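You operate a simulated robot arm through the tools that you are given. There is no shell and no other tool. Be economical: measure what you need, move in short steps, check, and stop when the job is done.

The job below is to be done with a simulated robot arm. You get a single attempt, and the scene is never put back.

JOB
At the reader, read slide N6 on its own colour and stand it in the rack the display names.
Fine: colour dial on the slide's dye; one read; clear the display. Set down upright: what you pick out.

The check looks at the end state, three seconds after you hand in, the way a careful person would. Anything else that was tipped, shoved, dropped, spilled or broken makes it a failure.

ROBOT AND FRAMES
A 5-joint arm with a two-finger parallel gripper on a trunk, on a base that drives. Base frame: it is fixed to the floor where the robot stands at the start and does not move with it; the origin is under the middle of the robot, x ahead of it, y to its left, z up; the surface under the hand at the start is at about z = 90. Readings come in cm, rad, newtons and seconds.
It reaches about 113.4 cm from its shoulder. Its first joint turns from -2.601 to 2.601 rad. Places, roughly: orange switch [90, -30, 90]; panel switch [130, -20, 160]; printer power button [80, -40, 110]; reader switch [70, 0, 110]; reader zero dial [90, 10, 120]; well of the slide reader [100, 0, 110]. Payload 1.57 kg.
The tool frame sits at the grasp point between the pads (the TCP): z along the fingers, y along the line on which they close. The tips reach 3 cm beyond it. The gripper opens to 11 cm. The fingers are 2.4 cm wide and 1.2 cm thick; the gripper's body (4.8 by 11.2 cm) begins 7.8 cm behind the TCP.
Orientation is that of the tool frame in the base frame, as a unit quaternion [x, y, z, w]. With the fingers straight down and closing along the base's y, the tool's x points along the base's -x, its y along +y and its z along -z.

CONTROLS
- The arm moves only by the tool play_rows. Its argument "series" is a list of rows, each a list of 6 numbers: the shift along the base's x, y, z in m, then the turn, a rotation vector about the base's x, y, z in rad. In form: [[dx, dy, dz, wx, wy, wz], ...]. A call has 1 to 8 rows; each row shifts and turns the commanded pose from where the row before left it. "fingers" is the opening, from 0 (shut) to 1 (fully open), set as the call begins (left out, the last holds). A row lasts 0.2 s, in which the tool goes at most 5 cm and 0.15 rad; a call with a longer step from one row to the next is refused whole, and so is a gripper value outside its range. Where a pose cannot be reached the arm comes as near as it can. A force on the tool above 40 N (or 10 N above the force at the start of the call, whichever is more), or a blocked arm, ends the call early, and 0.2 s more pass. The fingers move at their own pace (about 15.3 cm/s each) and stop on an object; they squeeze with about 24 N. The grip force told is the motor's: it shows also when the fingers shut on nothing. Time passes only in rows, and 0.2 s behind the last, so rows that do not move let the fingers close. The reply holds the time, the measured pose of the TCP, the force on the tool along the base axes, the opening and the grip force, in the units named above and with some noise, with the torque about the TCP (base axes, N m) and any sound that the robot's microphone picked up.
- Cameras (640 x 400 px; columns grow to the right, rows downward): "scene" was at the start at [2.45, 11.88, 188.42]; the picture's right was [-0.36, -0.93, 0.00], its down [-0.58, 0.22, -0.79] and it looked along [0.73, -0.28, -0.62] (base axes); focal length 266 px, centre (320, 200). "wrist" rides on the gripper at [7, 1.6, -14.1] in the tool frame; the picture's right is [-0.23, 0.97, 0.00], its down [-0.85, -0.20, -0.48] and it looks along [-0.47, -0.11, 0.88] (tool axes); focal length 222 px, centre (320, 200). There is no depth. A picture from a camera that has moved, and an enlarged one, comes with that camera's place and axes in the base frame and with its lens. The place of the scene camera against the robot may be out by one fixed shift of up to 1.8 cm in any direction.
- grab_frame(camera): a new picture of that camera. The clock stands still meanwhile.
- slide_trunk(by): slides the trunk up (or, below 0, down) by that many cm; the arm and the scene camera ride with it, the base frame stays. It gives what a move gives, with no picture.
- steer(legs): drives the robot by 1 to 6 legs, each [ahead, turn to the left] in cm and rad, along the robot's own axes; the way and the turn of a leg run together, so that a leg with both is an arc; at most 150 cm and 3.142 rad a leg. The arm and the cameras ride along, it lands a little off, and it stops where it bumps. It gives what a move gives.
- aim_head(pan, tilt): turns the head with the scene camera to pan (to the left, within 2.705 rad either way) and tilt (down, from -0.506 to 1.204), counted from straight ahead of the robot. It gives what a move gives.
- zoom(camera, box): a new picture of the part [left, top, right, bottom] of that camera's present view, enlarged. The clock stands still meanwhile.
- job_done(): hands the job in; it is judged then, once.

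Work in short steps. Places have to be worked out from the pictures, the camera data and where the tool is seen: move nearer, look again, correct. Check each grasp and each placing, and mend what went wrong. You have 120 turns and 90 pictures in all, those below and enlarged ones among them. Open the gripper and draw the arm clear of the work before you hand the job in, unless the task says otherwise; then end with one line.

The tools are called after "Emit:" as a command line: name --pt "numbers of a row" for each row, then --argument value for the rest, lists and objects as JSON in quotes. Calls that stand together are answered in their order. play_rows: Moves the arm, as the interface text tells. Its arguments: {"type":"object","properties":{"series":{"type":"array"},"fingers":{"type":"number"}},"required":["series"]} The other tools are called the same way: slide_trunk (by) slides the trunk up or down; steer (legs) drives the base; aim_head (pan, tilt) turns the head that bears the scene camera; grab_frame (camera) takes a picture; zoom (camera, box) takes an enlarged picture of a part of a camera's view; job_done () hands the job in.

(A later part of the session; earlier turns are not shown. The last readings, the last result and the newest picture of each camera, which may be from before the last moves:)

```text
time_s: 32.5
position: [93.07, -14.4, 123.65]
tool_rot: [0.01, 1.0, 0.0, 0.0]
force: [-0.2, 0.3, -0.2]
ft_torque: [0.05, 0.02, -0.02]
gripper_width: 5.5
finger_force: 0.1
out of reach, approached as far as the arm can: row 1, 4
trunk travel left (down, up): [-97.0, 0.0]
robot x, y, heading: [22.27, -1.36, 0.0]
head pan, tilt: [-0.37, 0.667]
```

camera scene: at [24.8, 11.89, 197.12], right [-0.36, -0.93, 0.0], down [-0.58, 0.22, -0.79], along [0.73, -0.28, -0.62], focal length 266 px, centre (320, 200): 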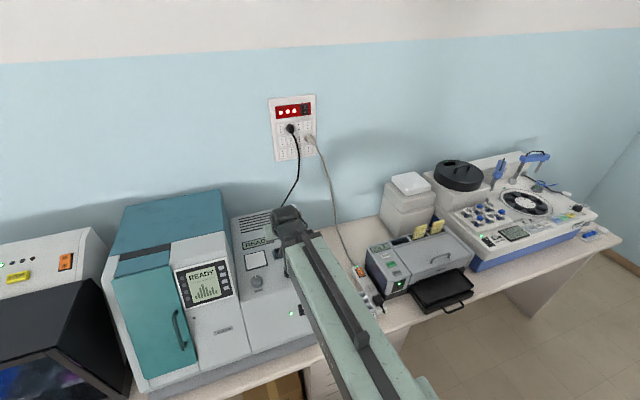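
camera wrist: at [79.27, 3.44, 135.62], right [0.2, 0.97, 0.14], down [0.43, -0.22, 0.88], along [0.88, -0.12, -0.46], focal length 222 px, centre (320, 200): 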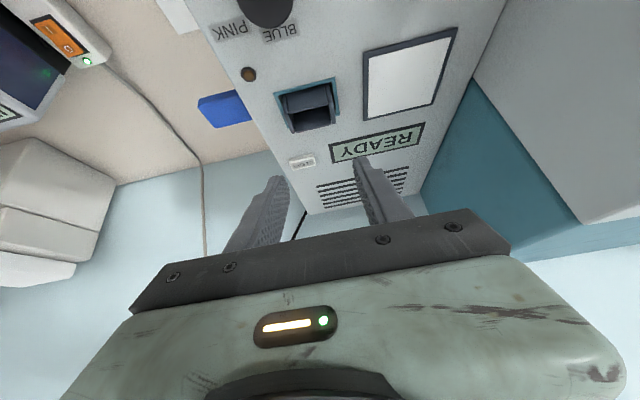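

Now the S-shaped reverse and short advance.

Emit:
steer --legs '[[-25, 0.13], [-25, -0.13], [33, 0]]'

```text
time_s: 35.5
position: [51.99, -19.74, 120.12]
tool_rot: [-0.009, 0.997, -0.001, 0.077]
force: [-0.2, -1.0, -0.9]
ft_torque: [0.13, -0.03, 0.02]
gripper_width: 5.51
finger_force: 0.1
trunk travel left (down, up): [-97.0, 0.0]
robot x, y, heading: [-17.78, -4.38, 0.063]
head pan, tilt: [-0.37, 0.667]
stopped in leg 2: the robot was blocked; the commanded pose is now the measured one
```

Something blocked it; I look around before moving.

Emit:
grab_frame --camera "scene"

Emit:
play_rows --pt "0 0 0 0 0 0"

```text
50 pictures are left
camera scene: at [-0.26, 9.93, 197.19], right [-0.3, -0.95, 0.03], down [-0.65, 0.18, -0.74], along [0.7, -0.23, -0.68], focal length 266 px, centre (320, 200)
```

scene: 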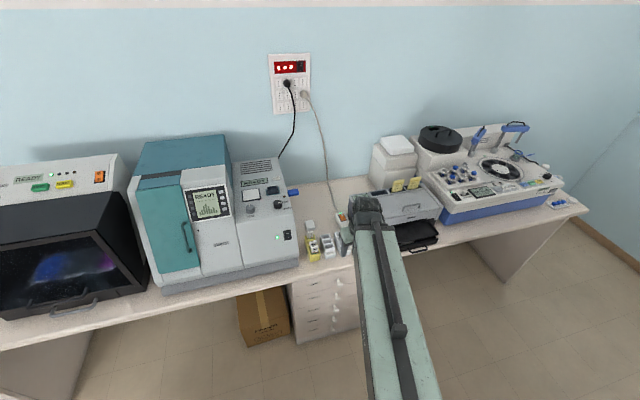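

```text
time_s: 36.0
position: [52.3, -24.24, 120.49]
tool_rot: [-0.006, 0.993, -0.003, 0.119]
force: [-0.7, -0.8, 1.1]
ft_torque: [0.2, -0.07, 0.07]
gripper_width: 5.51
finger_force: 0.0
trunk travel left (down, up): [-97.0, 0.0]
robot x, y, heading: [-17.45, -3.88, 0.065]
head pan, tilt: [-0.37, 0.667]
stopped in row 1: the arm was blocked; the commanded pose is now the measured one
```

The robot seems to press on something behind it and leans; I drive forward a little.

Emit:
steer --legs '[[8, 0]]'

Emit:
play_rows --pt "0 0 0 0 0 0"

Emit:
grab_frame --camera "scene"

```text
time_s: 37.1
position: [49.53, -23.61, 124.21]
tool_rot: [-0.007, 0.989, 0.003, 0.147]
force: [0.0, -0.7, 0.5]
ft_torque: [0.02, 0.02, 0.0]
gripper_width: 5.5
finger_force: 0.0
trunk travel left (down, up): [-97.0, 0.0]
robot x, y, heading: [-11.98, -3.76, 0.061]
head pan, tilt: [-0.37, 0.667]
stopped in leg 1: the robot was blocked; the commanded pose is now the measured one
```

```text
time_s: 37.5
position: [49.49, -23.35, 124.26]
tool_rot: [-0.008, 0.989, 0.003, 0.145]
force: [-1.3, 0.2, -0.1]
ft_torque: [0.03, 0.0, -0.02]
gripper_width: 5.5
finger_force: 0.1
trunk travel left (down, up): [-97.0, 0.0]
robot x, y, heading: [-12.04, -3.71, 0.064]
head pan, tilt: [-0.37, 0.667]
```

```text
49 pictures are left
camera scene: at [-7.99, 9.94, 197.19], right [-0.3, -0.95, 0.0], down [-0.6, 0.18, -0.78], along [0.74, -0.23, -0.63], focal length 266 px, centre (320, 200)
```

scene: 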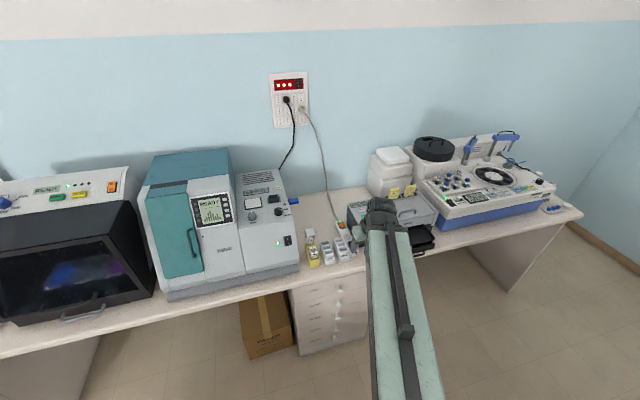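

The robot is level now but still reports blocked. I look down and behind for what it touches.

Emit:
aim_head --pan 2.6 --tilt 0.9

Emit:
grab_frame --camera "scene"

Emit:
aim_head --pan 0 --tilt 1.2

Emit:
grab_frame --camera "scene"

```text
time_s: 40.0
position: [49.58, -23.38, 124.08]
tool_rot: [-0.008, 0.99, 0.002, 0.144]
force: [0.9, -0.2, -0.7]
ft_torque: [-0.01, -0.01, 0.0]
gripper_width: 5.51
finger_force: 0.1
trunk travel left (down, up): [-97.0, 0.0]
robot x, y, heading: [-11.98, -3.97, 0.068]
head pan, tilt: [2.601, 0.901]
```

```text
48 pictures are left
camera scene: at [-22.78, 16.06, 195.49], right [0.46, 0.89, -0.01], down [0.69, -0.36, -0.63], along [-0.56, 0.28, -0.78], focal length 266 px, centre (320, 200)
```

scene: 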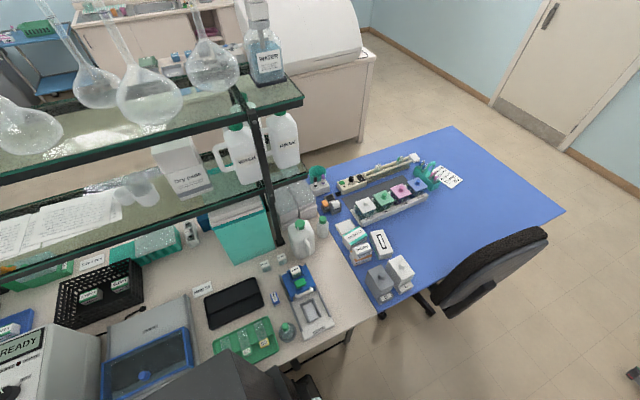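

```text
time_s: 42.4
position: [49.52, -23.4, 124.21]
tool_rot: [-0.009, 0.99, 0.002, 0.144]
force: [0.0, 0.0, -0.1]
ft_torque: [-0.01, -0.03, 0.0]
gripper_width: 5.51
finger_force: 0.1
trunk travel left (down, up): [-97.0, 0.0]
robot x, y, heading: [-12.43, -3.89, 0.068]
head pan, tilt: [0.0, 1.201]
```

```text
47 pictures are left
camera scene: at [-10.51, 13.01, 193.34], right [0.07, -1.0, 0.0], down [-0.93, -0.06, -0.35], along [0.35, 0.02, -0.94], focal length 266 px, centre (320, 200)
```

scene: 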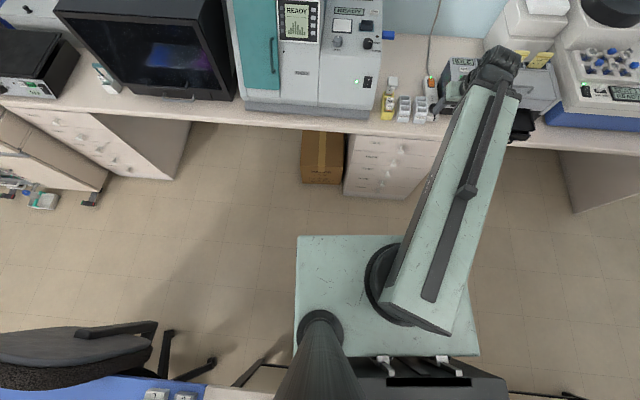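

A bench stands behind; the base had nudged it. Nothing looks toppled. I drive forward away from it, correcting the heading.

Emit:
steer --legs '[[10, 0], [6, -0.065]]'

Emit:
aim_head --pan -0.37 --tilt 0.667

Emit:
grab_frame --camera "scene"

```text
time_s: 44.1
position: [62.96, -25.88, 124.61]
tool_rot: [0.024, 0.99, -0.001, 0.142]
force: [0.8, 0.3, 0.7]
ft_torque: [0.01, -0.01, -0.04]
gripper_width: 5.5
finger_force: 0.1
trunk travel left (down, up): [-97.0, 0.0]
robot x, y, heading: [4.16, -2.83, 0.009]
head pan, tilt: [0.0, 1.201]
```

```text
time_s: 45.0
position: [62.79, -25.98, 124.68]
tool_rot: [0.023, 0.99, -0.001, 0.142]
force: [-0.5, -0.4, -0.1]
ft_torque: [-0.01, 0.0, 0.02]
gripper_width: 5.5
finger_force: 0.1
trunk travel left (down, up): [-97.0, 0.0]
robot x, y, heading: [3.87, -3.14, 0.009]
head pan, tilt: [-0.37, 0.667]
```

```text
46 pictures are left
camera scene: at [6.41, 10.79, 197.11], right [-0.35, -0.94, 0.0], down [-0.58, 0.22, -0.79], along [0.73, -0.28, -0.62], focal length 266 px, centre (320, 200)
```

scene: 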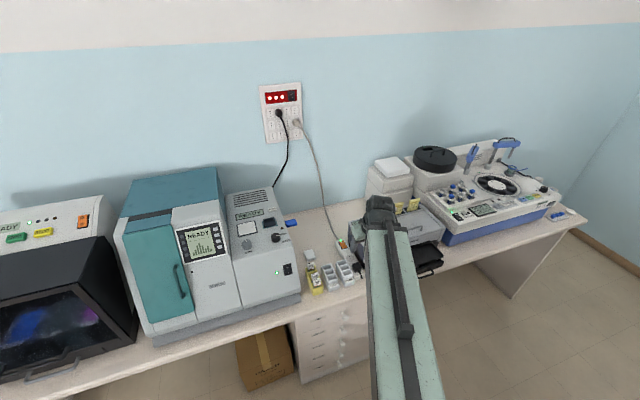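

Robot now stands near (4, -3). I bring the tool over N6 with a 0.6 rad forward tilt and square yaw.

Emit:
play_rows --pt "0.03 0.028 0.007 0 -0.079 0.011" --pt "0.03 0.028 0.007 0 -0.079 0.011" --pt "0.03 0.028 0.008 0 -0.079 0.011" --pt "0.03 0.028 0.009 0 -0.079 0.011" --pt "0.03 0.028 0 0 0 0" --pt "0 0 0 0 0 0"

```text
time_s: 46.5
position: [77.9, -11.85, 127.89]
tool_rot: [0.001, 0.955, 0.007, 0.296]
force: [0.1, 0.0, 0.5]
ft_torque: [-0.01, 0.01, 0.02]
gripper_width: 5.5
finger_force: 0.1
trunk travel left (down, up): [-97.0, 0.0]
robot x, y, heading: [3.65, -2.87, 0.009]
head pan, tilt: [-0.37, 0.667]
```

Orientation is cleanly achieved (lean under 1°). Shift x +2 cm, lower 20 cm and look.

Emit:
play_rows --pt "0.02 -0.001 0 0 0 0" --pt "0 0 0 0 0 0"

Emit:
slide_trunk --by -22

Emit:
grab_frame --camera "wrist"

Emit:
zoom --camera "scene" --box '[240, 140, 400, 240]'

```text
time_s: 47.0
position: [79.9, -12.01, 127.88]
tool_rot: [0.002, 0.955, 0.006, 0.296]
force: [0.1, -0.4, -0.9]
ft_torque: [0.03, -0.01, -0.03]
gripper_width: 5.48
finger_force: 0.0
trunk travel left (down, up): [-97.0, 0.0]
robot x, y, heading: [3.81, -2.73, 0.005]
head pan, tilt: [-0.37, 0.667]
```

```text
time_s: 49.4
position: [79.8, -11.86, 105.78]
tool_rot: [0.002, 0.955, 0.007, 0.296]
force: [0.3, 0.3, 0.4]
ft_torque: [-0.01, 0.02, 0.01]
gripper_width: 5.49
finger_force: 0.1
trunk travel left (down, up): [-75.0, 22.0]
robot x, y, heading: [4.24, -2.52, 0.004]
head pan, tilt: [-0.37, 0.667]
```

```text
45 pictures are left
camera wrist: at [66.11, -10.3, 113.63], right [0.19, 0.97, 0.14], down [0.44, -0.21, 0.88], along [0.88, -0.1, -0.46], focal length 222 px, centre (320, 200)
```

wrist: 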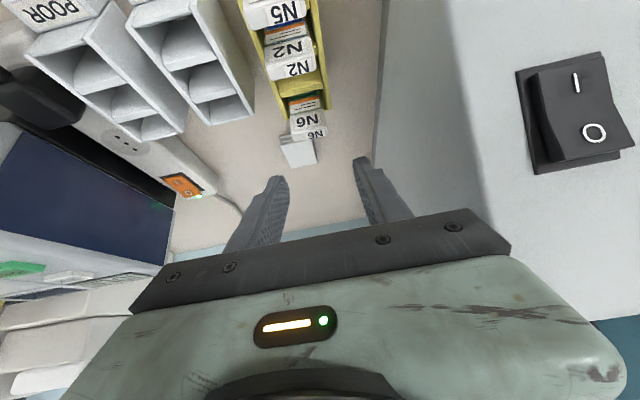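

```text
4.00 times, centred on (320, 190) of scene
camera zoom: at [6.43, 10.8, 175.12], right [-0.35, -0.93, 0.0], down [-0.58, 0.22, -0.79], along [0.73, -0.28, -0.62], focal length 1063 px, centre (320, 240)
```

zoom: 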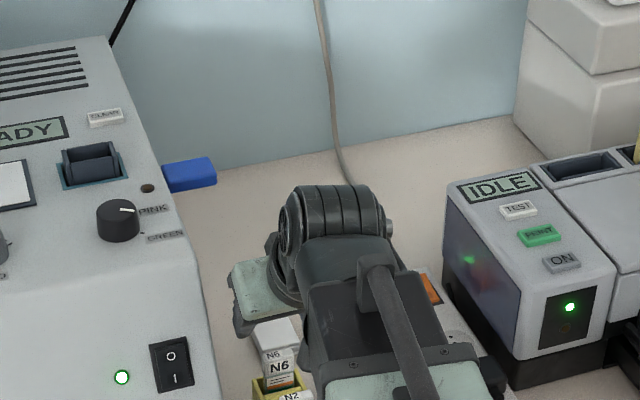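

Emit:
zoom --camera "wrist" --box '[240, 90, 390, 190]'

Emit:
zoom --camera "scene" --box '[252, 165, 302, 200]'

```text
4.00 times, centred on (315, 140) of wrist
camera zoom: at [66.11, -10.3, 113.63], right [0.19, 0.97, 0.14], down [0.44, -0.21, 0.88], along [0.88, -0.1, -0.46], focal length 888 px, centre (340, 440)
```

zoom: 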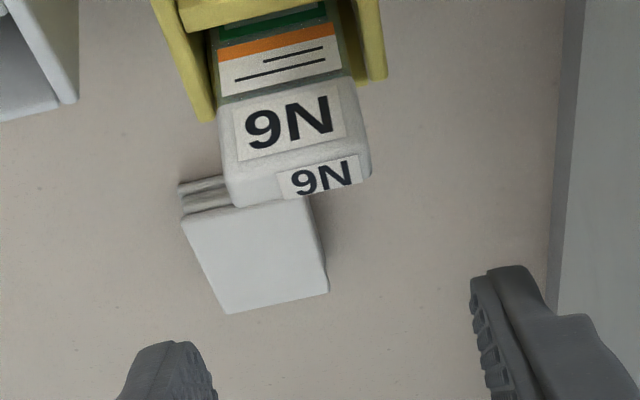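

```text
11.43 times, centred on (277, 182) of scene
camera zoom: at [6.43, 10.8, 175.12], right [-0.35, -0.93, 0.0], down [-0.58, 0.22, -0.79], along [0.73, -0.28, -0.62], focal length 3037 px, centre (811, 400)
```

zoom: 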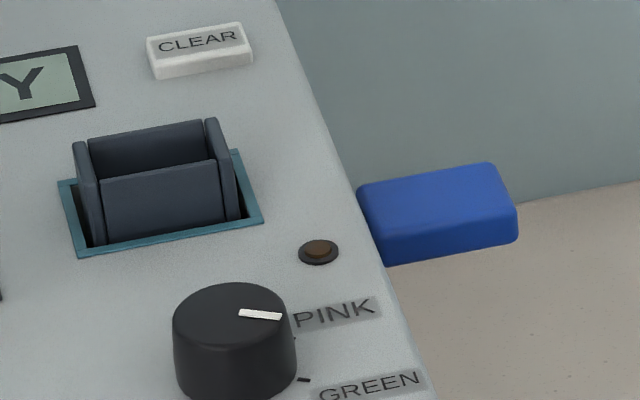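

Alignment is good (slide at x ≈ 81.1, y ≈ -12.0). Nudge +0.3 cm x, lower to the grasp and close.

Emit:
play_rows --pt "0.003 -0.001 0 0 0 0" --pt "0 0 0 0 0 0"

Emit:
slide_trunk --by -7.4

Emit:
grab_frame --camera "wrist"

```text
time_s: 50.0
position: [80.17, -12.1, 105.85]
tool_rot: [0.001, 0.955, 0.007, 0.296]
force: [-0.1, -0.4, -0.9]
ft_torque: [-0.02, 0.01, 0.03]
gripper_width: 5.51
finger_force: 0.0
trunk travel left (down, up): [-75.0, 22.0]
robot x, y, heading: [3.99, -2.58, 0.01]
head pan, tilt: [-0.37, 0.667]
```

```text
time_s: 51.1
position: [80.12, -12.06, 98.44]
tool_rot: [0.002, 0.955, 0.006, 0.297]
force: [-0.3, 0.5, -0.4]
ft_torque: [0.0, 0.0, -0.02]
gripper_width: 5.51
finger_force: 0.0
trunk travel left (down, up): [-67.6, 29.4]
robot x, y, heading: [3.97, -2.75, 0.01]
head pan, tilt: [-0.37, 0.667]
```

```text
41 pictures are left
camera wrist: at [66.37, -10.43, 106.22], right [0.19, 0.97, 0.14], down [0.43, -0.21, 0.88], along [0.88, -0.1, -0.46], focal length 222 px, centre (320, 200)
```

wrist: 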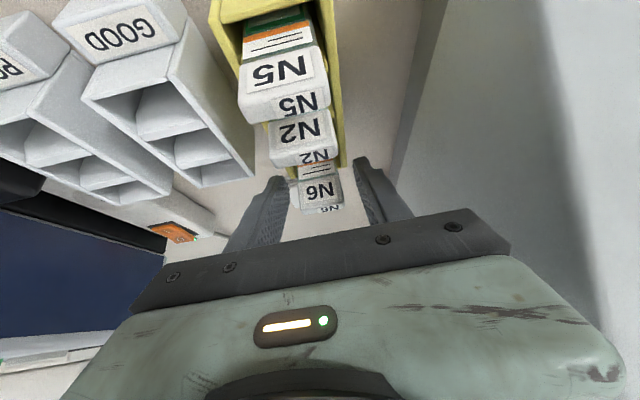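

Emit:
play_rows --pt "0 0 0 0 0 0" --pt "0 0 0 0 0 0" --pt "0 0 0 0 0 0" --fingers 0.2

Emit:
slide_trunk --by 29.4

Emit:
grab_frame --camera "wrist"

```text
time_s: 51.9
position: [80.19, -12.07, 98.5]
tool_rot: [0.002, 0.955, 0.006, 0.296]
force: [0.5, -1.1, 0.8]
ft_torque: [-0.04, 0.02, 0.01]
gripper_width: 4.96
finger_force: 24.2
trunk travel left (down, up): [-67.6, 29.4]
robot x, y, heading: [3.97, -2.69, 0.011]
head pan, tilt: [-0.37, 0.667]
```

```text
time_s: 54.9
position: [80.18, -12.0, 127.91]
tool_rot: [0.002, 0.955, 0.006, 0.296]
force: [0.0, -0.2, -3.6]
ft_torque: [-0.01, -0.16, -0.01]
gripper_width: 4.94
finger_force: 23.7
trunk travel left (down, up): [-97.0, 0.0]
robot x, y, heading: [4.19, -2.74, 0.003]
head pan, tilt: [-0.37, 0.667]
```

```text
40 pictures are left
camera wrist: at [66.41, -10.43, 135.6], right [0.19, 0.97, 0.14], down [0.44, -0.21, 0.88], along [0.88, -0.1, -0.46], focal length 222 px, centre (320, 200)
```

wrist: 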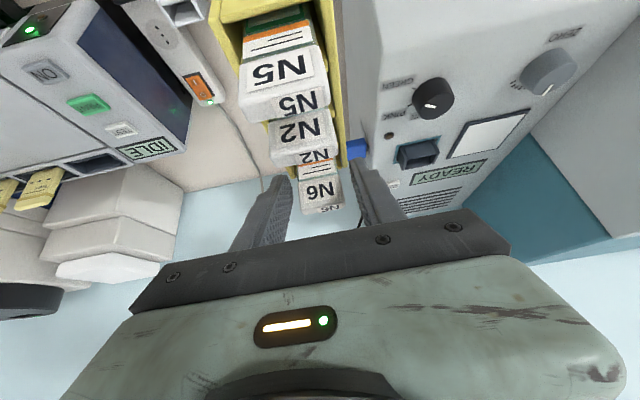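

I've caught the whole rack (4.95 cm) rather than the slide. I lower it straight back by just the same amount.

Emit:
slide_trunk --by -29.3

Emit:
grab_frame --camera "wrist"

```text
time_s: 57.8
position: [80.23, -12.06, 98.54]
tool_rot: [0.002, 0.955, 0.006, 0.297]
force: [0.3, 0.5, -3.5]
ft_torque: [0.02, -0.11, 0.05]
gripper_width: 4.92
finger_force: 23.4
trunk travel left (down, up): [-67.7, 29.3]
robot x, y, heading: [3.77, -2.99, 0.012]
head pan, tilt: [-0.37, 0.667]
```

```text
39 pictures are left
camera wrist: at [66.4, -10.43, 106.3], right [0.19, 0.97, 0.14], down [0.44, -0.21, 0.88], along [0.88, -0.1, -0.46], focal length 222 px, centre (320, 200)
```

wrist: 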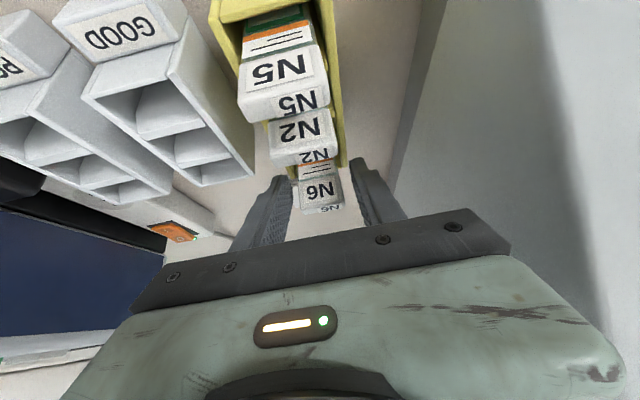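

Still 0.1 cm to go; finish the lowering and release, then rise a little.

Emit:
slide_trunk --by -0.1

Emit:
play_rows --pt "0 0 0 0 0 0" --pt "0 0 0 0 0 0" --fingers 0.5

Emit:
slide_trunk --by 7.4

Emit:
grab_frame --camera "wrist"

```text
time_s: 58.3
position: [80.13, -12.0, 98.61]
tool_rot: [0.002, 0.955, 0.006, 0.296]
force: [2.7, -0.5, 6.1]
ft_torque: [-0.01, 0.5, 0.0]
gripper_width: 4.9
finger_force: 23.6
trunk travel left (down, up): [-67.6, 29.4]
robot x, y, heading: [3.89, -2.85, 0.006]
head pan, tilt: [-0.37, 0.667]
```

```text
time_s: 58.9
position: [80.05, -12.12, 98.42]
tool_rot: [0.002, 0.955, 0.006, 0.295]
force: [0.3, 0.4, -0.7]
ft_torque: [0.02, 0.01, 0.0]
gripper_width: 5.48
finger_force: 0.1
trunk travel left (down, up): [-67.6, 29.4]
robot x, y, heading: [4.19, -2.82, 0.008]
head pan, tilt: [-0.37, 0.667]
```

```text
time_s: 60.0
position: [80.1, -12.0, 105.82]
tool_rot: [0.001, 0.955, 0.007, 0.296]
force: [1.0, 0.8, 0.1]
ft_torque: [0.0, 0.0, -0.01]
gripper_width: 5.51
finger_force: 0.0
trunk travel left (down, up): [-75.0, 22.0]
robot x, y, heading: [4.14, -2.74, 0.007]
head pan, tilt: [-0.37, 0.667]
```

```text
38 pictures are left
camera wrist: at [66.38, -10.43, 113.62], right [0.19, 0.97, 0.14], down [0.43, -0.21, 0.88], along [0.88, -0.1, -0.46], focal length 222 px, centre (320, 200)
```

wrist: 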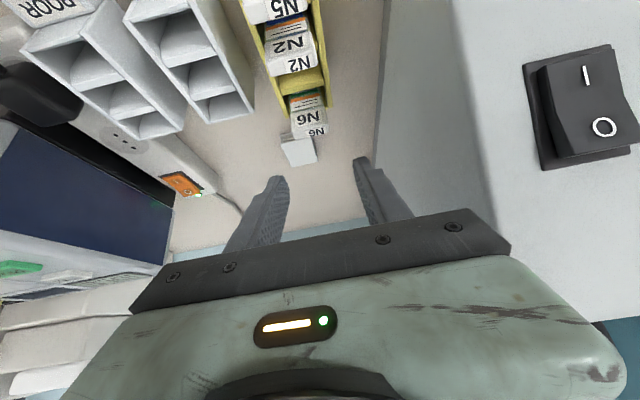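

The rack is back in place as before. The rim is nearer z ≈ 95.9, so this time I grasp 1 cm higher, which leaves 2 cm of cap in the pads.

Emit:
slide_trunk --by -6.4

Emit:
play_rows --pt "0 0 0 0 0 0" --pt "0 0 0 0 0 0" --pt "0 0 0 0 0 0" --fingers 0.2

```text
time_s: 61.0
position: [80.15, -12.07, 99.42]
tool_rot: [0.002, 0.955, 0.006, 0.296]
force: [-0.5, -0.2, -0.3]
ft_torque: [0.0, 0.03, 0.0]
gripper_width: 5.5
finger_force: 0.0
trunk travel left (down, up): [-68.6, 28.4]
robot x, y, heading: [3.92, -2.78, 0.009]
head pan, tilt: [-0.37, 0.667]
```

```text
time_s: 61.9
position: [80.12, -12.05, 99.41]
tool_rot: [0.001, 0.955, 0.007, 0.295]
force: [0.1, -1.0, -0.1]
ft_torque: [-0.04, -0.01, -0.02]
gripper_width: 3.15
finger_force: 24.2
trunk travel left (down, up): [-68.6, 28.4]
robot x, y, heading: [3.99, -2.46, 0.007]
head pan, tilt: [-0.37, 0.667]
```

Width 3.15 — only the slide. Lift to the top and check.

Emit:
slide_trunk --by 12

Emit:
grab_frame --camera "wrist"

Emit:
slide_trunk --by 16.4

Emit:
grab_frame --camera "wrist"

```text
time_s: 63.4
position: [80.14, -12.05, 111.49]
tool_rot: [0.002, 0.955, 0.006, 0.296]
force: [1.0, -0.7, -0.6]
ft_torque: [-0.01, -0.02, 0.06]
gripper_width: 3.14
finger_force: 23.8
trunk travel left (down, up): [-80.6, 16.4]
robot x, y, heading: [3.92, -2.62, 0.009]
head pan, tilt: [-0.37, 0.667]
```

```text
37 pictures are left
camera wrist: at [66.39, -10.43, 119.21], right [0.19, 0.97, 0.14], down [0.43, -0.21, 0.88], along [0.88, -0.1, -0.46], focal length 222 px, centre (320, 200)
```

wrist: 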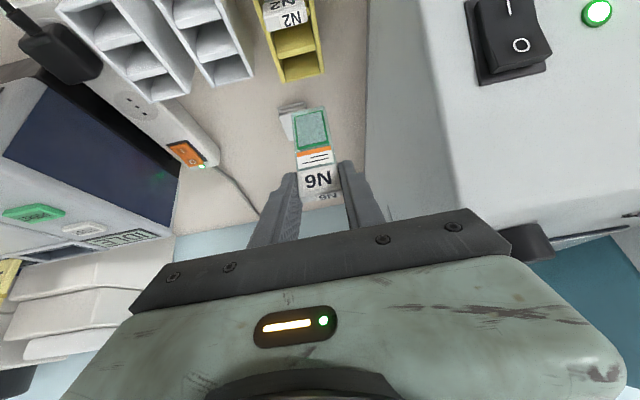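

```text
time_s: 65.2
position: [80.24, -12.1, 127.86]
tool_rot: [0.002, 0.955, 0.006, 0.296]
force: [0.5, 0.2, -1.5]
ft_torque: [-0.02, 0.01, -0.01]
gripper_width: 3.12
finger_force: 24.4
trunk travel left (down, up): [-97.0, 0.0]
robot x, y, heading: [3.95, -2.55, 0.003]
head pan, tilt: [-0.37, 0.667]
```

```text
36 pictures are left
camera wrist: at [66.39, -10.43, 135.61], right [0.19, 0.97, 0.14], down [0.43, -0.21, 0.88], along [0.88, -0.1, -0.46], focal length 222 px, centre (320, 200)
```

wrist: 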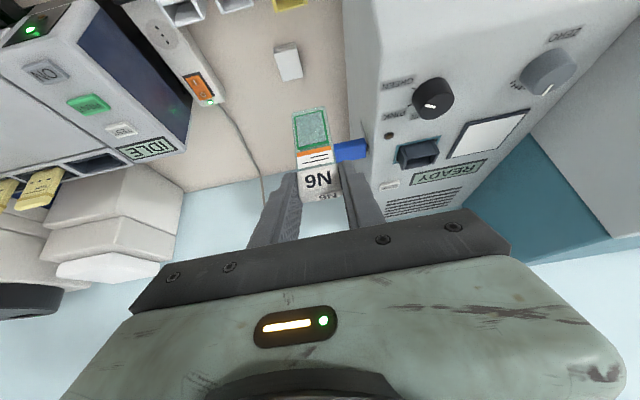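

N6 hangs upright; its bottom is at z ≈ 118.6, above the well walls. I zoom on the well from here for a better fix.

Emit:
zoom --camera "wrist" --box '[370, 115, 470, 195]'

Emit:
zoom --camera "wrist" --box '[270, 95, 370, 215]'

```text
5.00 times, centred on (420, 155) of wrist
camera zoom: at [66.39, -10.43, 135.61], right [0.19, 0.97, 0.14], down [0.43, -0.21, 0.88], along [0.88, -0.1, -0.46], focal length 1111 px, centre (-180, 425)
```

zoom: 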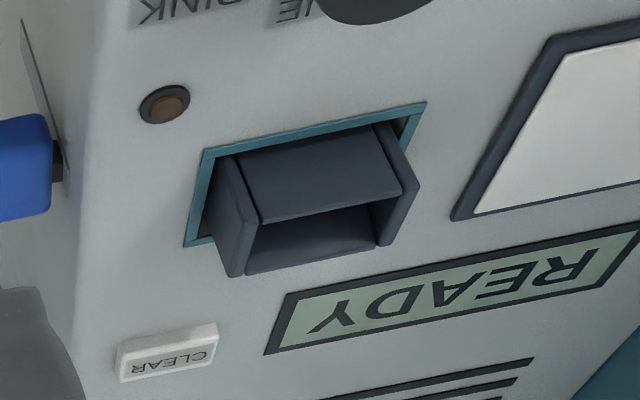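

```text
3.33 times, centred on (320, 155) of wrist
camera zoom: at [66.39, -10.43, 135.61], right [0.19, 0.97, 0.14], down [0.43, -0.21, 0.88], along [0.88, -0.1, -0.46], focal length 740 px, centre (320, 350)
```

zoom: 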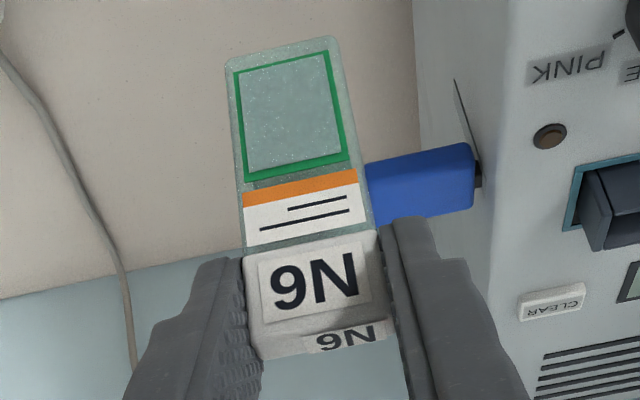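

Well mouth: x 94.3–96.8, y centre 1.8, walls to z ≈ 117.7. I tilt 0.1 rad more for clearance and sweep round to stand just in front of the well, behind the dial.

Emit:
play_rows --pt "0.02 0 0.013 0 -0.1 0" --pt "0.04 0 0 0 0 0" --pt "0.026 0 0 0 0 0" --pt "0 0.04 0 0 0 0" --pt "0 0.04 0 0 0 0" --pt "0 0.04 0 0 0 0" --pt "0 0.016 0 0 0 0" --pt "0 0 0 0 0 0"

Emit:
grab_frame --camera "wrist"

```text
time_s: 67.0
position: [88.94, 1.56, 129.23]
tool_rot: [0.003, 0.939, 0.006, 0.343]
force: [0.0, 0.1, -0.4]
ft_torque: [-0.02, 0.05, -0.01]
gripper_width: 3.17
finger_force: 23.9
trunk travel left (down, up): [-97.0, 0.0]
robot x, y, heading: [4.15, -2.47, 0.002]
head pan, tilt: [-0.37, 0.667]
```

```text
33 pictures are left
camera wrist: at [74.47, 3.13, 135.64], right [0.17, 0.97, 0.16], down [0.35, -0.21, 0.91], along [0.92, -0.1, -0.37], focal length 222 px, centre (320, 200)
```

wrist: 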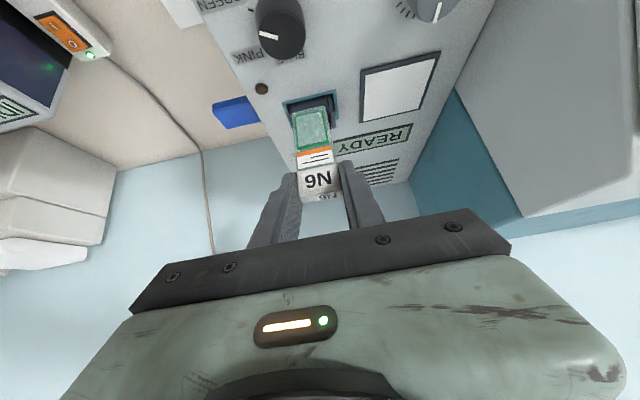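

Now forward over the well, then straighten back to 0.6 rad tilt so the slide is upright.

Emit:
play_rows --pt "0.026 0 0 0 0 0" --pt "0.026 0 0 0 0 0" --pt "0 0 -0.006 0 0.05 0" --pt "0 0 -0.007 0 0.05 0" --pt "0 0 0 0 0 0"

Emit:
zoom --camera "wrist" --box '[250, 80, 390, 220]'

Emit:
zoom --camera "scene" --box '[230, 185, 320, 250]'

```text
time_s: 68.2
position: [93.75, 1.44, 127.75]
tool_rot: [0.003, 0.955, 0.006, 0.296]
force: [-0.2, -0.1, -0.7]
ft_torque: [-0.02, 0.01, -0.02]
gripper_width: 3.15
finger_force: 23.9
trunk travel left (down, up): [-97.0, 0.0]
robot x, y, heading: [4.05, -2.6, 0.011]
head pan, tilt: [-0.37, 0.667]
```

```text
2.86 times, centred on (320, 150) of wrist
camera zoom: at [80.1, 3.14, 135.62], right [0.19, 0.97, 0.14], down [0.43, -0.21, 0.88], along [0.88, -0.1, -0.46], focal length 635 px, centre (320, 343)
```

zoom: 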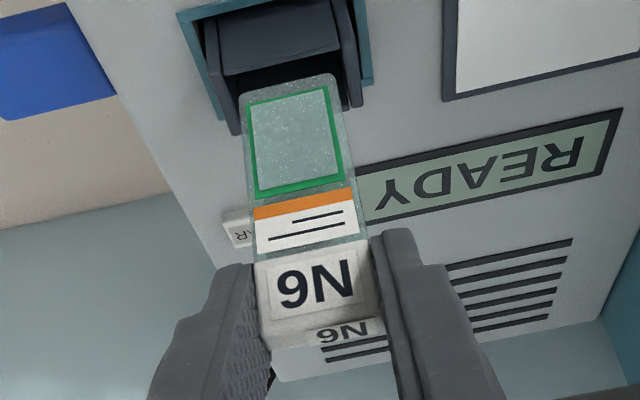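

```text
6.15 times, centred on (275, 218) of scene
camera zoom: at [6.44, 10.8, 197.12], right [-0.35, -0.93, 0.0], down [-0.58, 0.22, -0.79], along [0.73, -0.28, -0.62], focal length 1635 px, centre (597, 92)
```

zoom: 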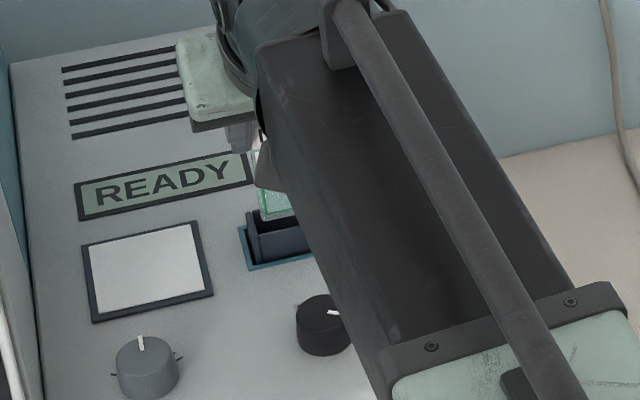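

Slide bottom is centred over the mouth in y and ~0.2 cm short in x. Nudge, then lower 2.5 cm while watching the force.

Emit:
play_rows --pt "0.0015 -0.0005 0 0 0 0" --pt "0 0 0 0 0 0"

Emit:
slide_trunk --by -2

Emit:
zoom --camera "wrist" --box '[250, 80, 390, 220]'

```text
time_s: 68.8
position: [93.96, 1.52, 127.85]
tool_rot: [0.003, 0.955, 0.006, 0.295]
force: [-0.1, 0.7, -0.5]
ft_torque: [0.01, 0.04, -0.01]
gripper_width: 3.12
finger_force: 23.9
trunk travel left (down, up): [-97.0, 0.0]
robot x, y, heading: [3.96, -2.97, 0.012]
head pan, tilt: [-0.37, 0.667]
```

```text
time_s: 69.5
position: [94.02, 1.57, 125.83]
tool_rot: [0.001, 0.955, 0.007, 0.297]
force: [1.6, 0.0, 1.0]
ft_torque: [0.01, -0.06, 0.02]
gripper_width: 3.16
finger_force: 24.3
trunk travel left (down, up): [-95.0, 2.0]
robot x, y, heading: [4.03, -2.99, 0.007]
head pan, tilt: [-0.37, 0.667]
```

```text
2.86 times, centred on (320, 150) of wrist
camera zoom: at [80.26, 3.16, 133.62], right [0.19, 0.97, 0.14], down [0.43, -0.21, 0.88], along [0.88, -0.1, -0.46], focal length 635 px, centre (320, 343)
```

zoom: 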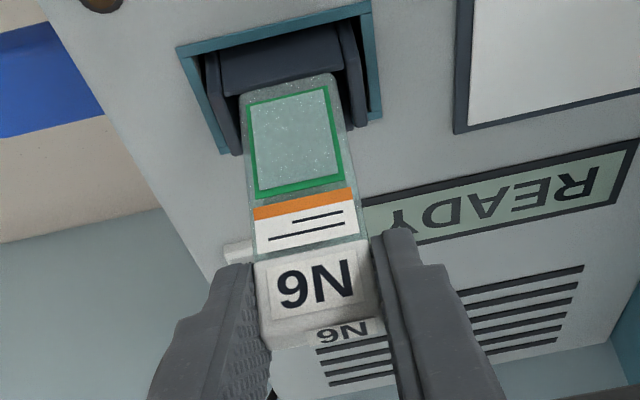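

Emit:
zoom --camera "wrist" --box '[280, 80, 350, 125]'

```text
8.89 times, centred on (315, 102) of wrist
camera zoom: at [80.26, 3.16, 133.62], right [0.19, 0.97, 0.14], down [0.43, -0.21, 0.88], along [0.88, -0.1, -0.46], focal length 1974 px, centre (364, 1067)
```

zoom: 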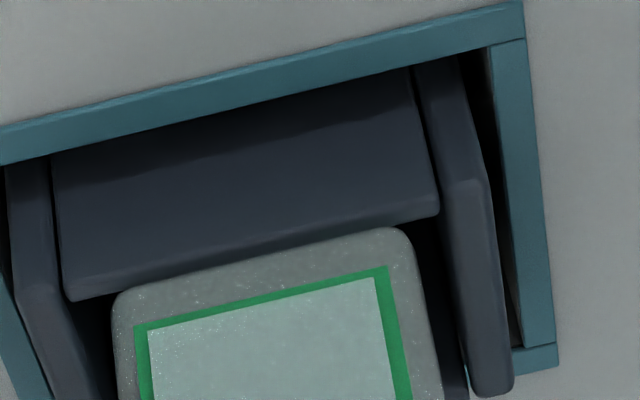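

Force is negligible so far and the slide lies between the end walls. I lower 1 cm more and compare the same close view.

Emit:
slide_trunk --by -1

Emit:
zoom --camera "wrist" --box '[280, 80, 350, 125]'

```text
time_s: 70.1
position: [94.02, 1.49, 124.89]
tool_rot: [0.001, 0.955, 0.007, 0.296]
force: [1.3, 0.1, 3.7]
ft_torque: [-0.09, -0.1, 0.04]
gripper_width: 3.16
finger_force: 24.2
trunk travel left (down, up): [-94.0, 3.0]
robot x, y, heading: [4.06, -2.52, 0.011]
head pan, tilt: [-0.37, 0.667]
```

```text
8.89 times, centred on (315, 102) of wrist
camera zoom: at [80.25, 3.16, 132.63], right [0.19, 0.97, 0.14], down [0.43, -0.21, 0.88], along [0.88, -0.1, -0.46], focal length 1974 px, centre (364, 1067)
```

zoom: 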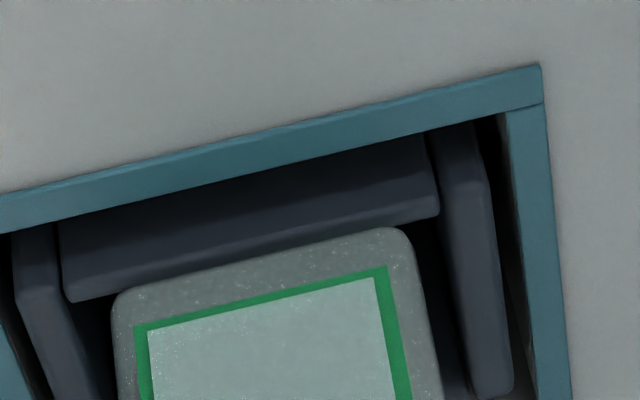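

The black cradle is moving down with the slide (springy, 3.7 N). I look from the scene camera to see where the slide bears.

Emit:
zoom --camera "scene" --box '[250, 190, 300, 240]'

Emit:
zoom --camera "wrist" --box '[260, 90, 380, 220]'

```text
8.00 times, centred on (275, 215) of scene
camera zoom: at [6.41, 10.8, 194.11], right [-0.35, -0.93, 0.0], down [-0.58, 0.22, -0.79], along [0.73, -0.28, -0.62], focal length 2126 px, centre (680, 80)
```

zoom: 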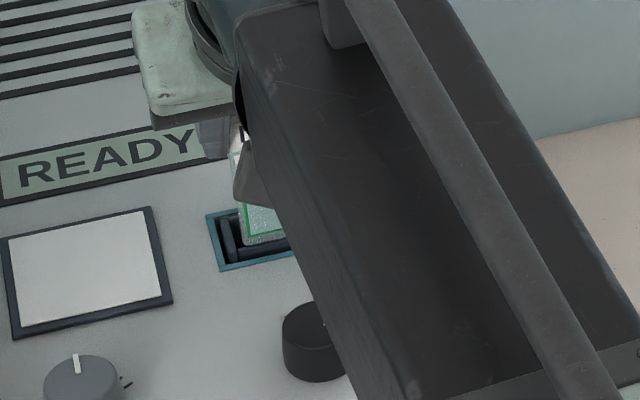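

```text
3.08 times, centred on (320, 155) of wrist
camera zoom: at [80.25, 3.16, 132.63], right [0.19, 0.97, 0.14], down [0.43, -0.21, 0.88], along [0.88, -0.1, -0.46], focal length 684 px, centre (320, 338)
```

zoom: 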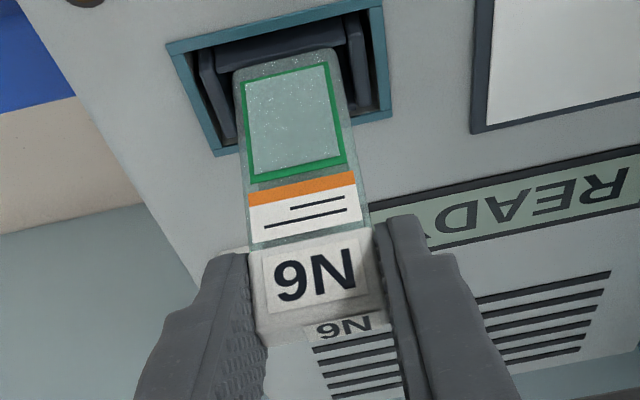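

The slide's foot is standing on the cradle's front wall: it needs about 1 cm more x. I raise again, shift and re-check.

Emit:
slide_trunk --by 3

Emit:
play_rows --pt "0.01 -0.001 0 0 0 0" --pt "0 0 0 0 0 0"

Emit:
zoom --camera "wrist" --box '[270, 70, 370, 135]'

```text
time_s: 70.8
position: [93.98, 1.47, 127.91]
tool_rot: [0.002, 0.955, 0.006, 0.296]
force: [0.1, -0.4, -0.6]
ft_torque: [-0.02, 0.03, -0.03]
gripper_width: 3.16
finger_force: 23.9
trunk travel left (down, up): [-97.0, 0.0]
robot x, y, heading: [4.36, -2.51, 0.01]
head pan, tilt: [-0.37, 0.667]
```

```text
time_s: 71.4
position: [94.97, 1.35, 127.93]
tool_rot: [0.002, 0.955, 0.006, 0.296]
force: [0.2, -0.2, -1.2]
ft_torque: [0.02, 0.0, 0.0]
gripper_width: 3.14
finger_force: 23.7
trunk travel left (down, up): [-97.0, 0.0]
robot x, y, heading: [4.57, -2.41, 0.002]
head pan, tilt: [-0.37, 0.667]
```

```text
6.15 times, centred on (320, 102) of wrist
camera zoom: at [81.17, 3.02, 135.62], right [0.19, 0.97, 0.14], down [0.43, -0.21, 0.88], along [0.88, -0.1, -0.46], focal length 1367 px, centre (320, 800)
```

zoom: 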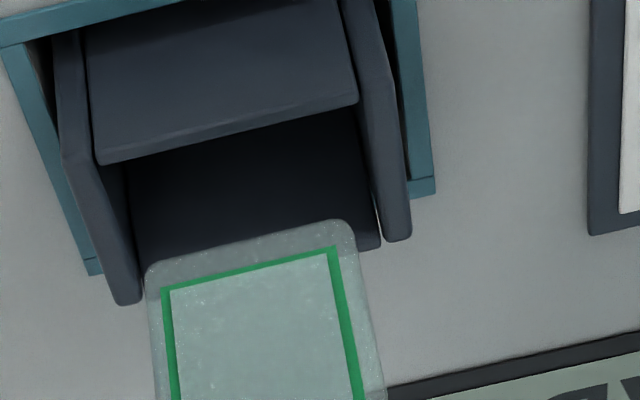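

Now the foot is over the opening (y centred too). Lower 2.5 cm and check.

Emit:
slide_trunk --by -2.5

Emit:
zoom --camera "wrist" --box '[270, 80, 370, 145]'

```text
time_s: 72.1
position: [95.07, 1.35, 125.37]
tool_rot: [0.002, 0.955, 0.006, 0.296]
force: [0.5, -0.4, 0.1]
ft_torque: [0.02, 0.03, 0.01]
gripper_width: 3.17
finger_force: 24.2
trunk travel left (down, up): [-94.5, 2.5]
robot x, y, heading: [4.15, -2.73, 0.009]
head pan, tilt: [-0.37, 0.667]
```

```text
6.15 times, centred on (320, 112) of wrist
camera zoom: at [81.17, 3.02, 133.12], right [0.19, 0.97, 0.14], down [0.43, -0.21, 0.88], along [0.88, -0.1, -0.46], focal length 1367 px, centre (320, 738)
```

zoom: 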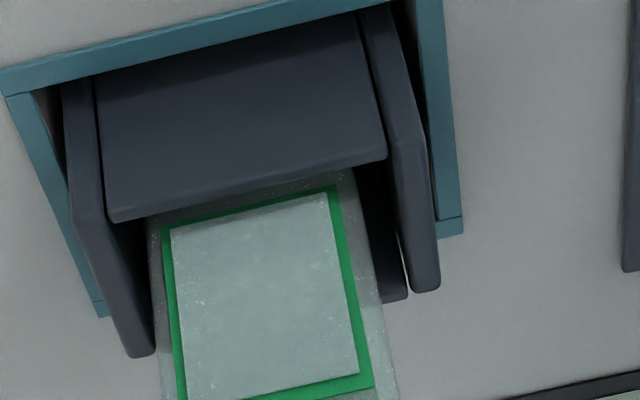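

The foot is behind the front wall, in the well, with no force. Continue down.

Emit:
slide_trunk --by -1.8

Emit:
slide_trunk --by -0.8

Emit:
grab_frame --camera "wrist"

```text
time_s: 72.8
position: [94.89, 1.45, 123.52]
tool_rot: [0.002, 0.956, 0.006, 0.295]
force: [-0.1, -0.3, -0.6]
ft_torque: [-0.03, 0.02, -0.01]
gripper_width: 3.14
finger_force: 24.2
trunk travel left (down, up): [-92.7, 4.3]
robot x, y, heading: [4.21, -2.8, 0.008]
head pan, tilt: [-0.37, 0.667]
```

```text
time_s: 73.3
position: [94.96, 1.3, 122.68]
tool_rot: [0.001, 0.955, 0.007, 0.296]
force: [0.6, 0.3, -0.1]
ft_torque: [0.03, 0.04, 0.01]
gripper_width: 3.15
finger_force: 24.5
trunk travel left (down, up): [-91.9, 5.1]
robot x, y, heading: [4.13, -2.51, 0.007]
head pan, tilt: [-0.37, 0.667]
```

```text
23 pictures are left
camera wrist: at [81.18, 3.02, 130.51], right [0.19, 0.97, 0.14], down [0.43, -0.21, 0.88], along [0.88, -0.1, -0.46], focal length 222 px, centre (320, 200)
```

wrist: 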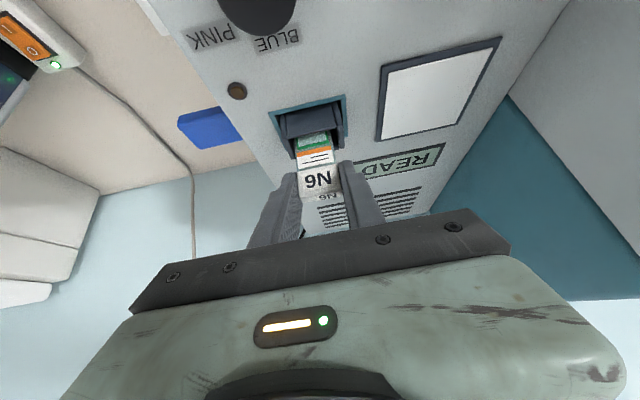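

Still no contact; continue in small steps.

Emit:
slide_trunk --by -0.7

Emit:
slide_trunk --by -0.6

```text
time_s: 73.9
position: [94.99, 1.35, 122.0]
tool_rot: [0.001, 0.956, 0.006, 0.295]
force: [0.0, 0.3, -1.4]
ft_torque: [-0.05, -0.03, 0.01]
gripper_width: 3.14
finger_force: 23.6
trunk travel left (down, up): [-91.2, 5.8]
robot x, y, heading: [4.19, -2.59, 0.006]
head pan, tilt: [-0.37, 0.667]
```

```text
time_s: 74.5
position: [94.88, 1.42, 121.51]
tool_rot: [0.001, 0.955, 0.006, 0.296]
force: [0.9, -0.5, 1.3]
ft_torque: [-0.02, -0.06, -0.03]
gripper_width: 3.17
finger_force: 24.7
trunk travel left (down, up): [-90.6, 6.4]
robot x, y, heading: [4.24, -2.61, 0.007]
head pan, tilt: [-0.37, 0.667]
```

Emit:
zoom --camera "wrist" --box '[250, 90, 390, 220]'

```text
3.08 times, centred on (320, 155) of wrist
camera zoom: at [81.17, 3.02, 129.22], right [0.19, 0.97, 0.14], down [0.43, -0.21, 0.88], along [0.88, -0.1, -0.46], focal length 684 px, centre (320, 338)
```

zoom: 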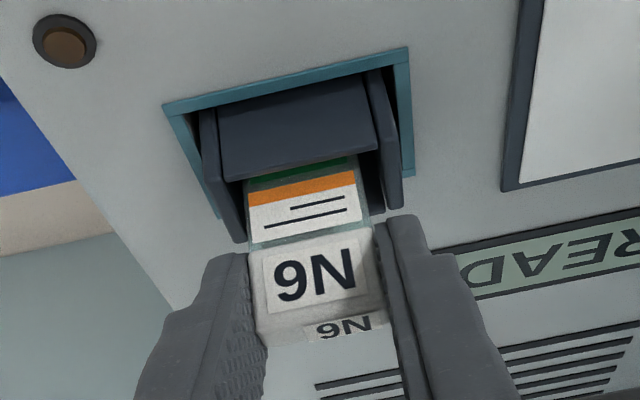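

Slide is in to about its rack depth, with 1.3 N. I press 0.3 cm more to tell the floor from friction.

Emit:
slide_trunk --by -0.3

```text
time_s: 75.0
position: [94.92, 1.36, 121.12]
tool_rot: [0.001, 0.955, 0.007, 0.296]
force: [1.2, -0.3, 2.0]
ft_torque: [-0.04, -0.02, 0.03]
gripper_width: 3.16
finger_force: 23.7
trunk travel left (down, up): [-90.3, 6.7]
robot x, y, heading: [4.2, -2.81, 0.002]
head pan, tilt: [-0.37, 0.667]
```

The springy cradle bears on the slide's foot, so it's seated. Release and rise clear (up, with the fingers just open).

Emit:
play_rows --pt "0 0 0 0 0 0" --pt "0 0 0 0 0 0" --fingers 0.45

Emit:
slide_trunk --by 6.7

Emit:
grab_frame --camera "wrist"

```text
time_s: 75.6
position: [94.97, 1.41, 121.15]
tool_rot: [0.003, 0.955, 0.006, 0.295]
force: [0.0, -0.7, -0.1]
ft_torque: [0.02, 0.01, -0.05]
gripper_width: 4.93
finger_force: 0.0
trunk travel left (down, up): [-90.3, 6.7]
robot x, y, heading: [4.0, -2.63, 0.008]
head pan, tilt: [-0.37, 0.667]
```

```text
time_s: 76.6
position: [94.98, 1.16, 127.84]
tool_rot: [0.002, 0.955, 0.006, 0.295]
force: [-0.7, 1.4, -0.2]
ft_torque: [0.02, 0.0, 0.02]
gripper_width: 4.95
finger_force: 0.0
trunk travel left (down, up): [-97.0, 0.0]
robot x, y, heading: [4.34, -2.43, 0.0]
head pan, tilt: [-0.37, 0.667]
```

```text
21 pictures are left
camera wrist: at [81.19, 3.02, 135.61], right [0.19, 0.97, 0.14], down [0.43, -0.21, 0.88], along [0.88, -0.1, -0.46], focal length 222 px, centre (320, 200)
```

wrist: 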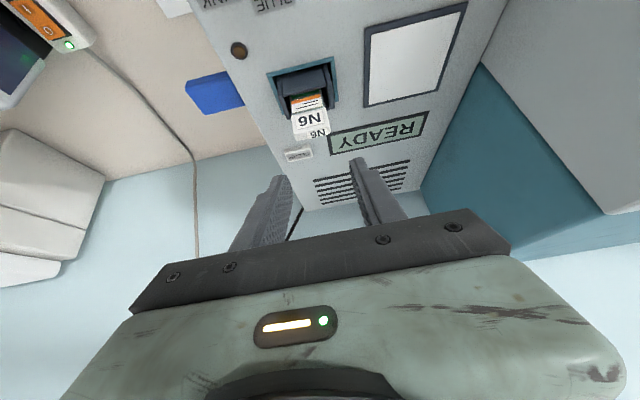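

N6 stands in the well and the display still says READY, so the blue handle (top ≈ [95.2, -8, 113.3], with a vertical slot at its root) must be the read lever. I move above it and close the fingers.

Emit:
play_rows --pt "0 -0.03 0 0 0 0" --pt "0 -0.03 0 0 0 0" --pt "0 -0.033 0 0 0 0" --pt "-0.007 0 0 0 0 0" --pt "0 0 0 0 0 0"

Emit:
play_rows --pt "0 0 0 0 0 0" --pt "0 0 0 0 0 0" --pt "0 0 0 0 0 0" --fingers 0.0

Emit:
slide_trunk --by -9

Emit:
grab_frame --camera "wrist"

```text
time_s: 77.8
position: [94.31, -7.84, 127.78]
tool_rot: [0.002, 0.955, 0.007, 0.296]
force: [-0.5, 1.3, -0.1]
ft_torque: [-0.01, 0.01, 0.02]
gripper_width: 4.96
finger_force: 0.0
trunk travel left (down, up): [-97.0, 0.0]
robot x, y, heading: [4.28, -2.71, 0.011]
head pan, tilt: [-0.37, 0.667]
```

```text
time_s: 78.6
position: [94.16, -7.91, 127.84]
tool_rot: [0.002, 0.955, 0.006, 0.296]
force: [-0.6, -0.7, 0.4]
ft_torque: [0.02, 0.05, -0.02]
gripper_width: 0.02
finger_force: 21.1
trunk travel left (down, up): [-97.0, 0.0]
robot x, y, heading: [3.75, -2.98, 0.008]
head pan, tilt: [-0.37, 0.667]
```

```text
time_s: 79.9
position: [94.25, -7.8, 118.83]
tool_rot: [0.002, 0.955, 0.006, 0.296]
force: [-0.3, -0.3, 0.4]
ft_torque: [0.0, 0.01, 0.03]
gripper_width: 0.0
finger_force: 20.9
trunk travel left (down, up): [-88.0, 9.0]
robot x, y, heading: [4.12, -2.62, 0.006]
head pan, tilt: [-0.37, 0.667]
```

```text
20 pictures are left
camera wrist: at [80.39, -6.27, 126.62], right [0.19, 0.97, 0.14], down [0.43, -0.21, 0.88], along [0.88, -0.1, -0.46], focal length 222 px, centre (320, 200)
```

wrist: 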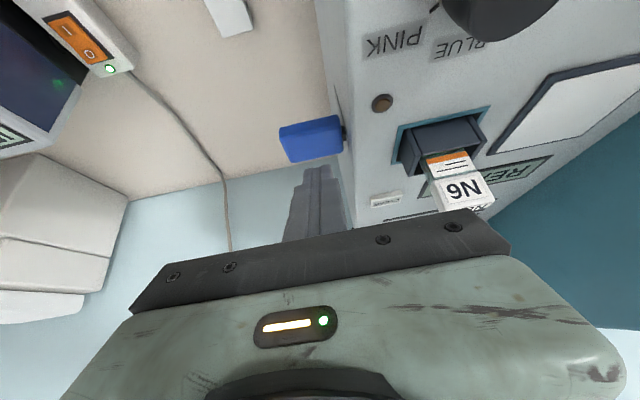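

The closed tips are right over the handle (centre [95.0, -7.8, 113.0]). I press down in steps.

Emit:
slide_trunk --by -2.5

Emit:
slide_trunk --by -1.5

Emit:
grab_frame --camera "wrist"

```text
time_s: 80.6
position: [94.12, -7.85, 116.33]
tool_rot: [0.003, 0.955, 0.006, 0.297]
force: [0.9, 0.1, 3.0]
ft_torque: [-0.02, -0.13, 0.02]
gripper_width: 0.0
finger_force: 20.9
trunk travel left (down, up): [-85.5, 11.5]
robot x, y, heading: [4.23, -2.76, 0.007]
head pan, tilt: [-0.37, 0.667]
```

```text
time_s: 81.2
position: [94.25, -7.88, 114.92]
tool_rot: [0.002, 0.955, 0.006, 0.296]
force: [1.9, 0.0, 3.0]
ft_torque: [-0.02, -0.08, -0.01]
gripper_width: 0.0
finger_force: 21.1
trunk travel left (down, up): [-84.0, 13.0]
robot x, y, heading: [4.19, -2.37, 0.005]
head pan, tilt: [-0.37, 0.667]
```

```text
19 pictures are left
camera wrist: at [80.39, -6.27, 122.62], right [0.19, 0.97, 0.14], down [0.43, -0.21, 0.88], along [0.88, -0.1, -0.46], focal length 222 px, centre (320, 200)
```

wrist: 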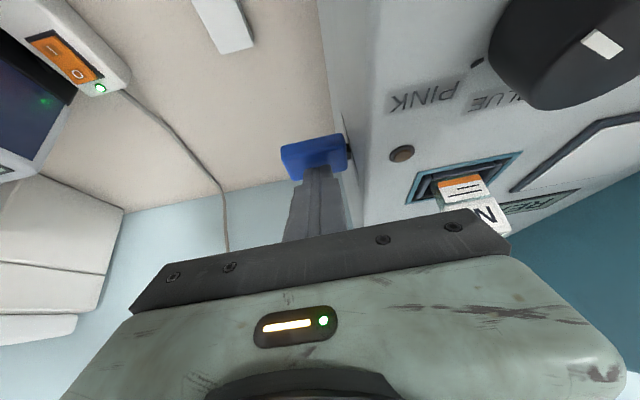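

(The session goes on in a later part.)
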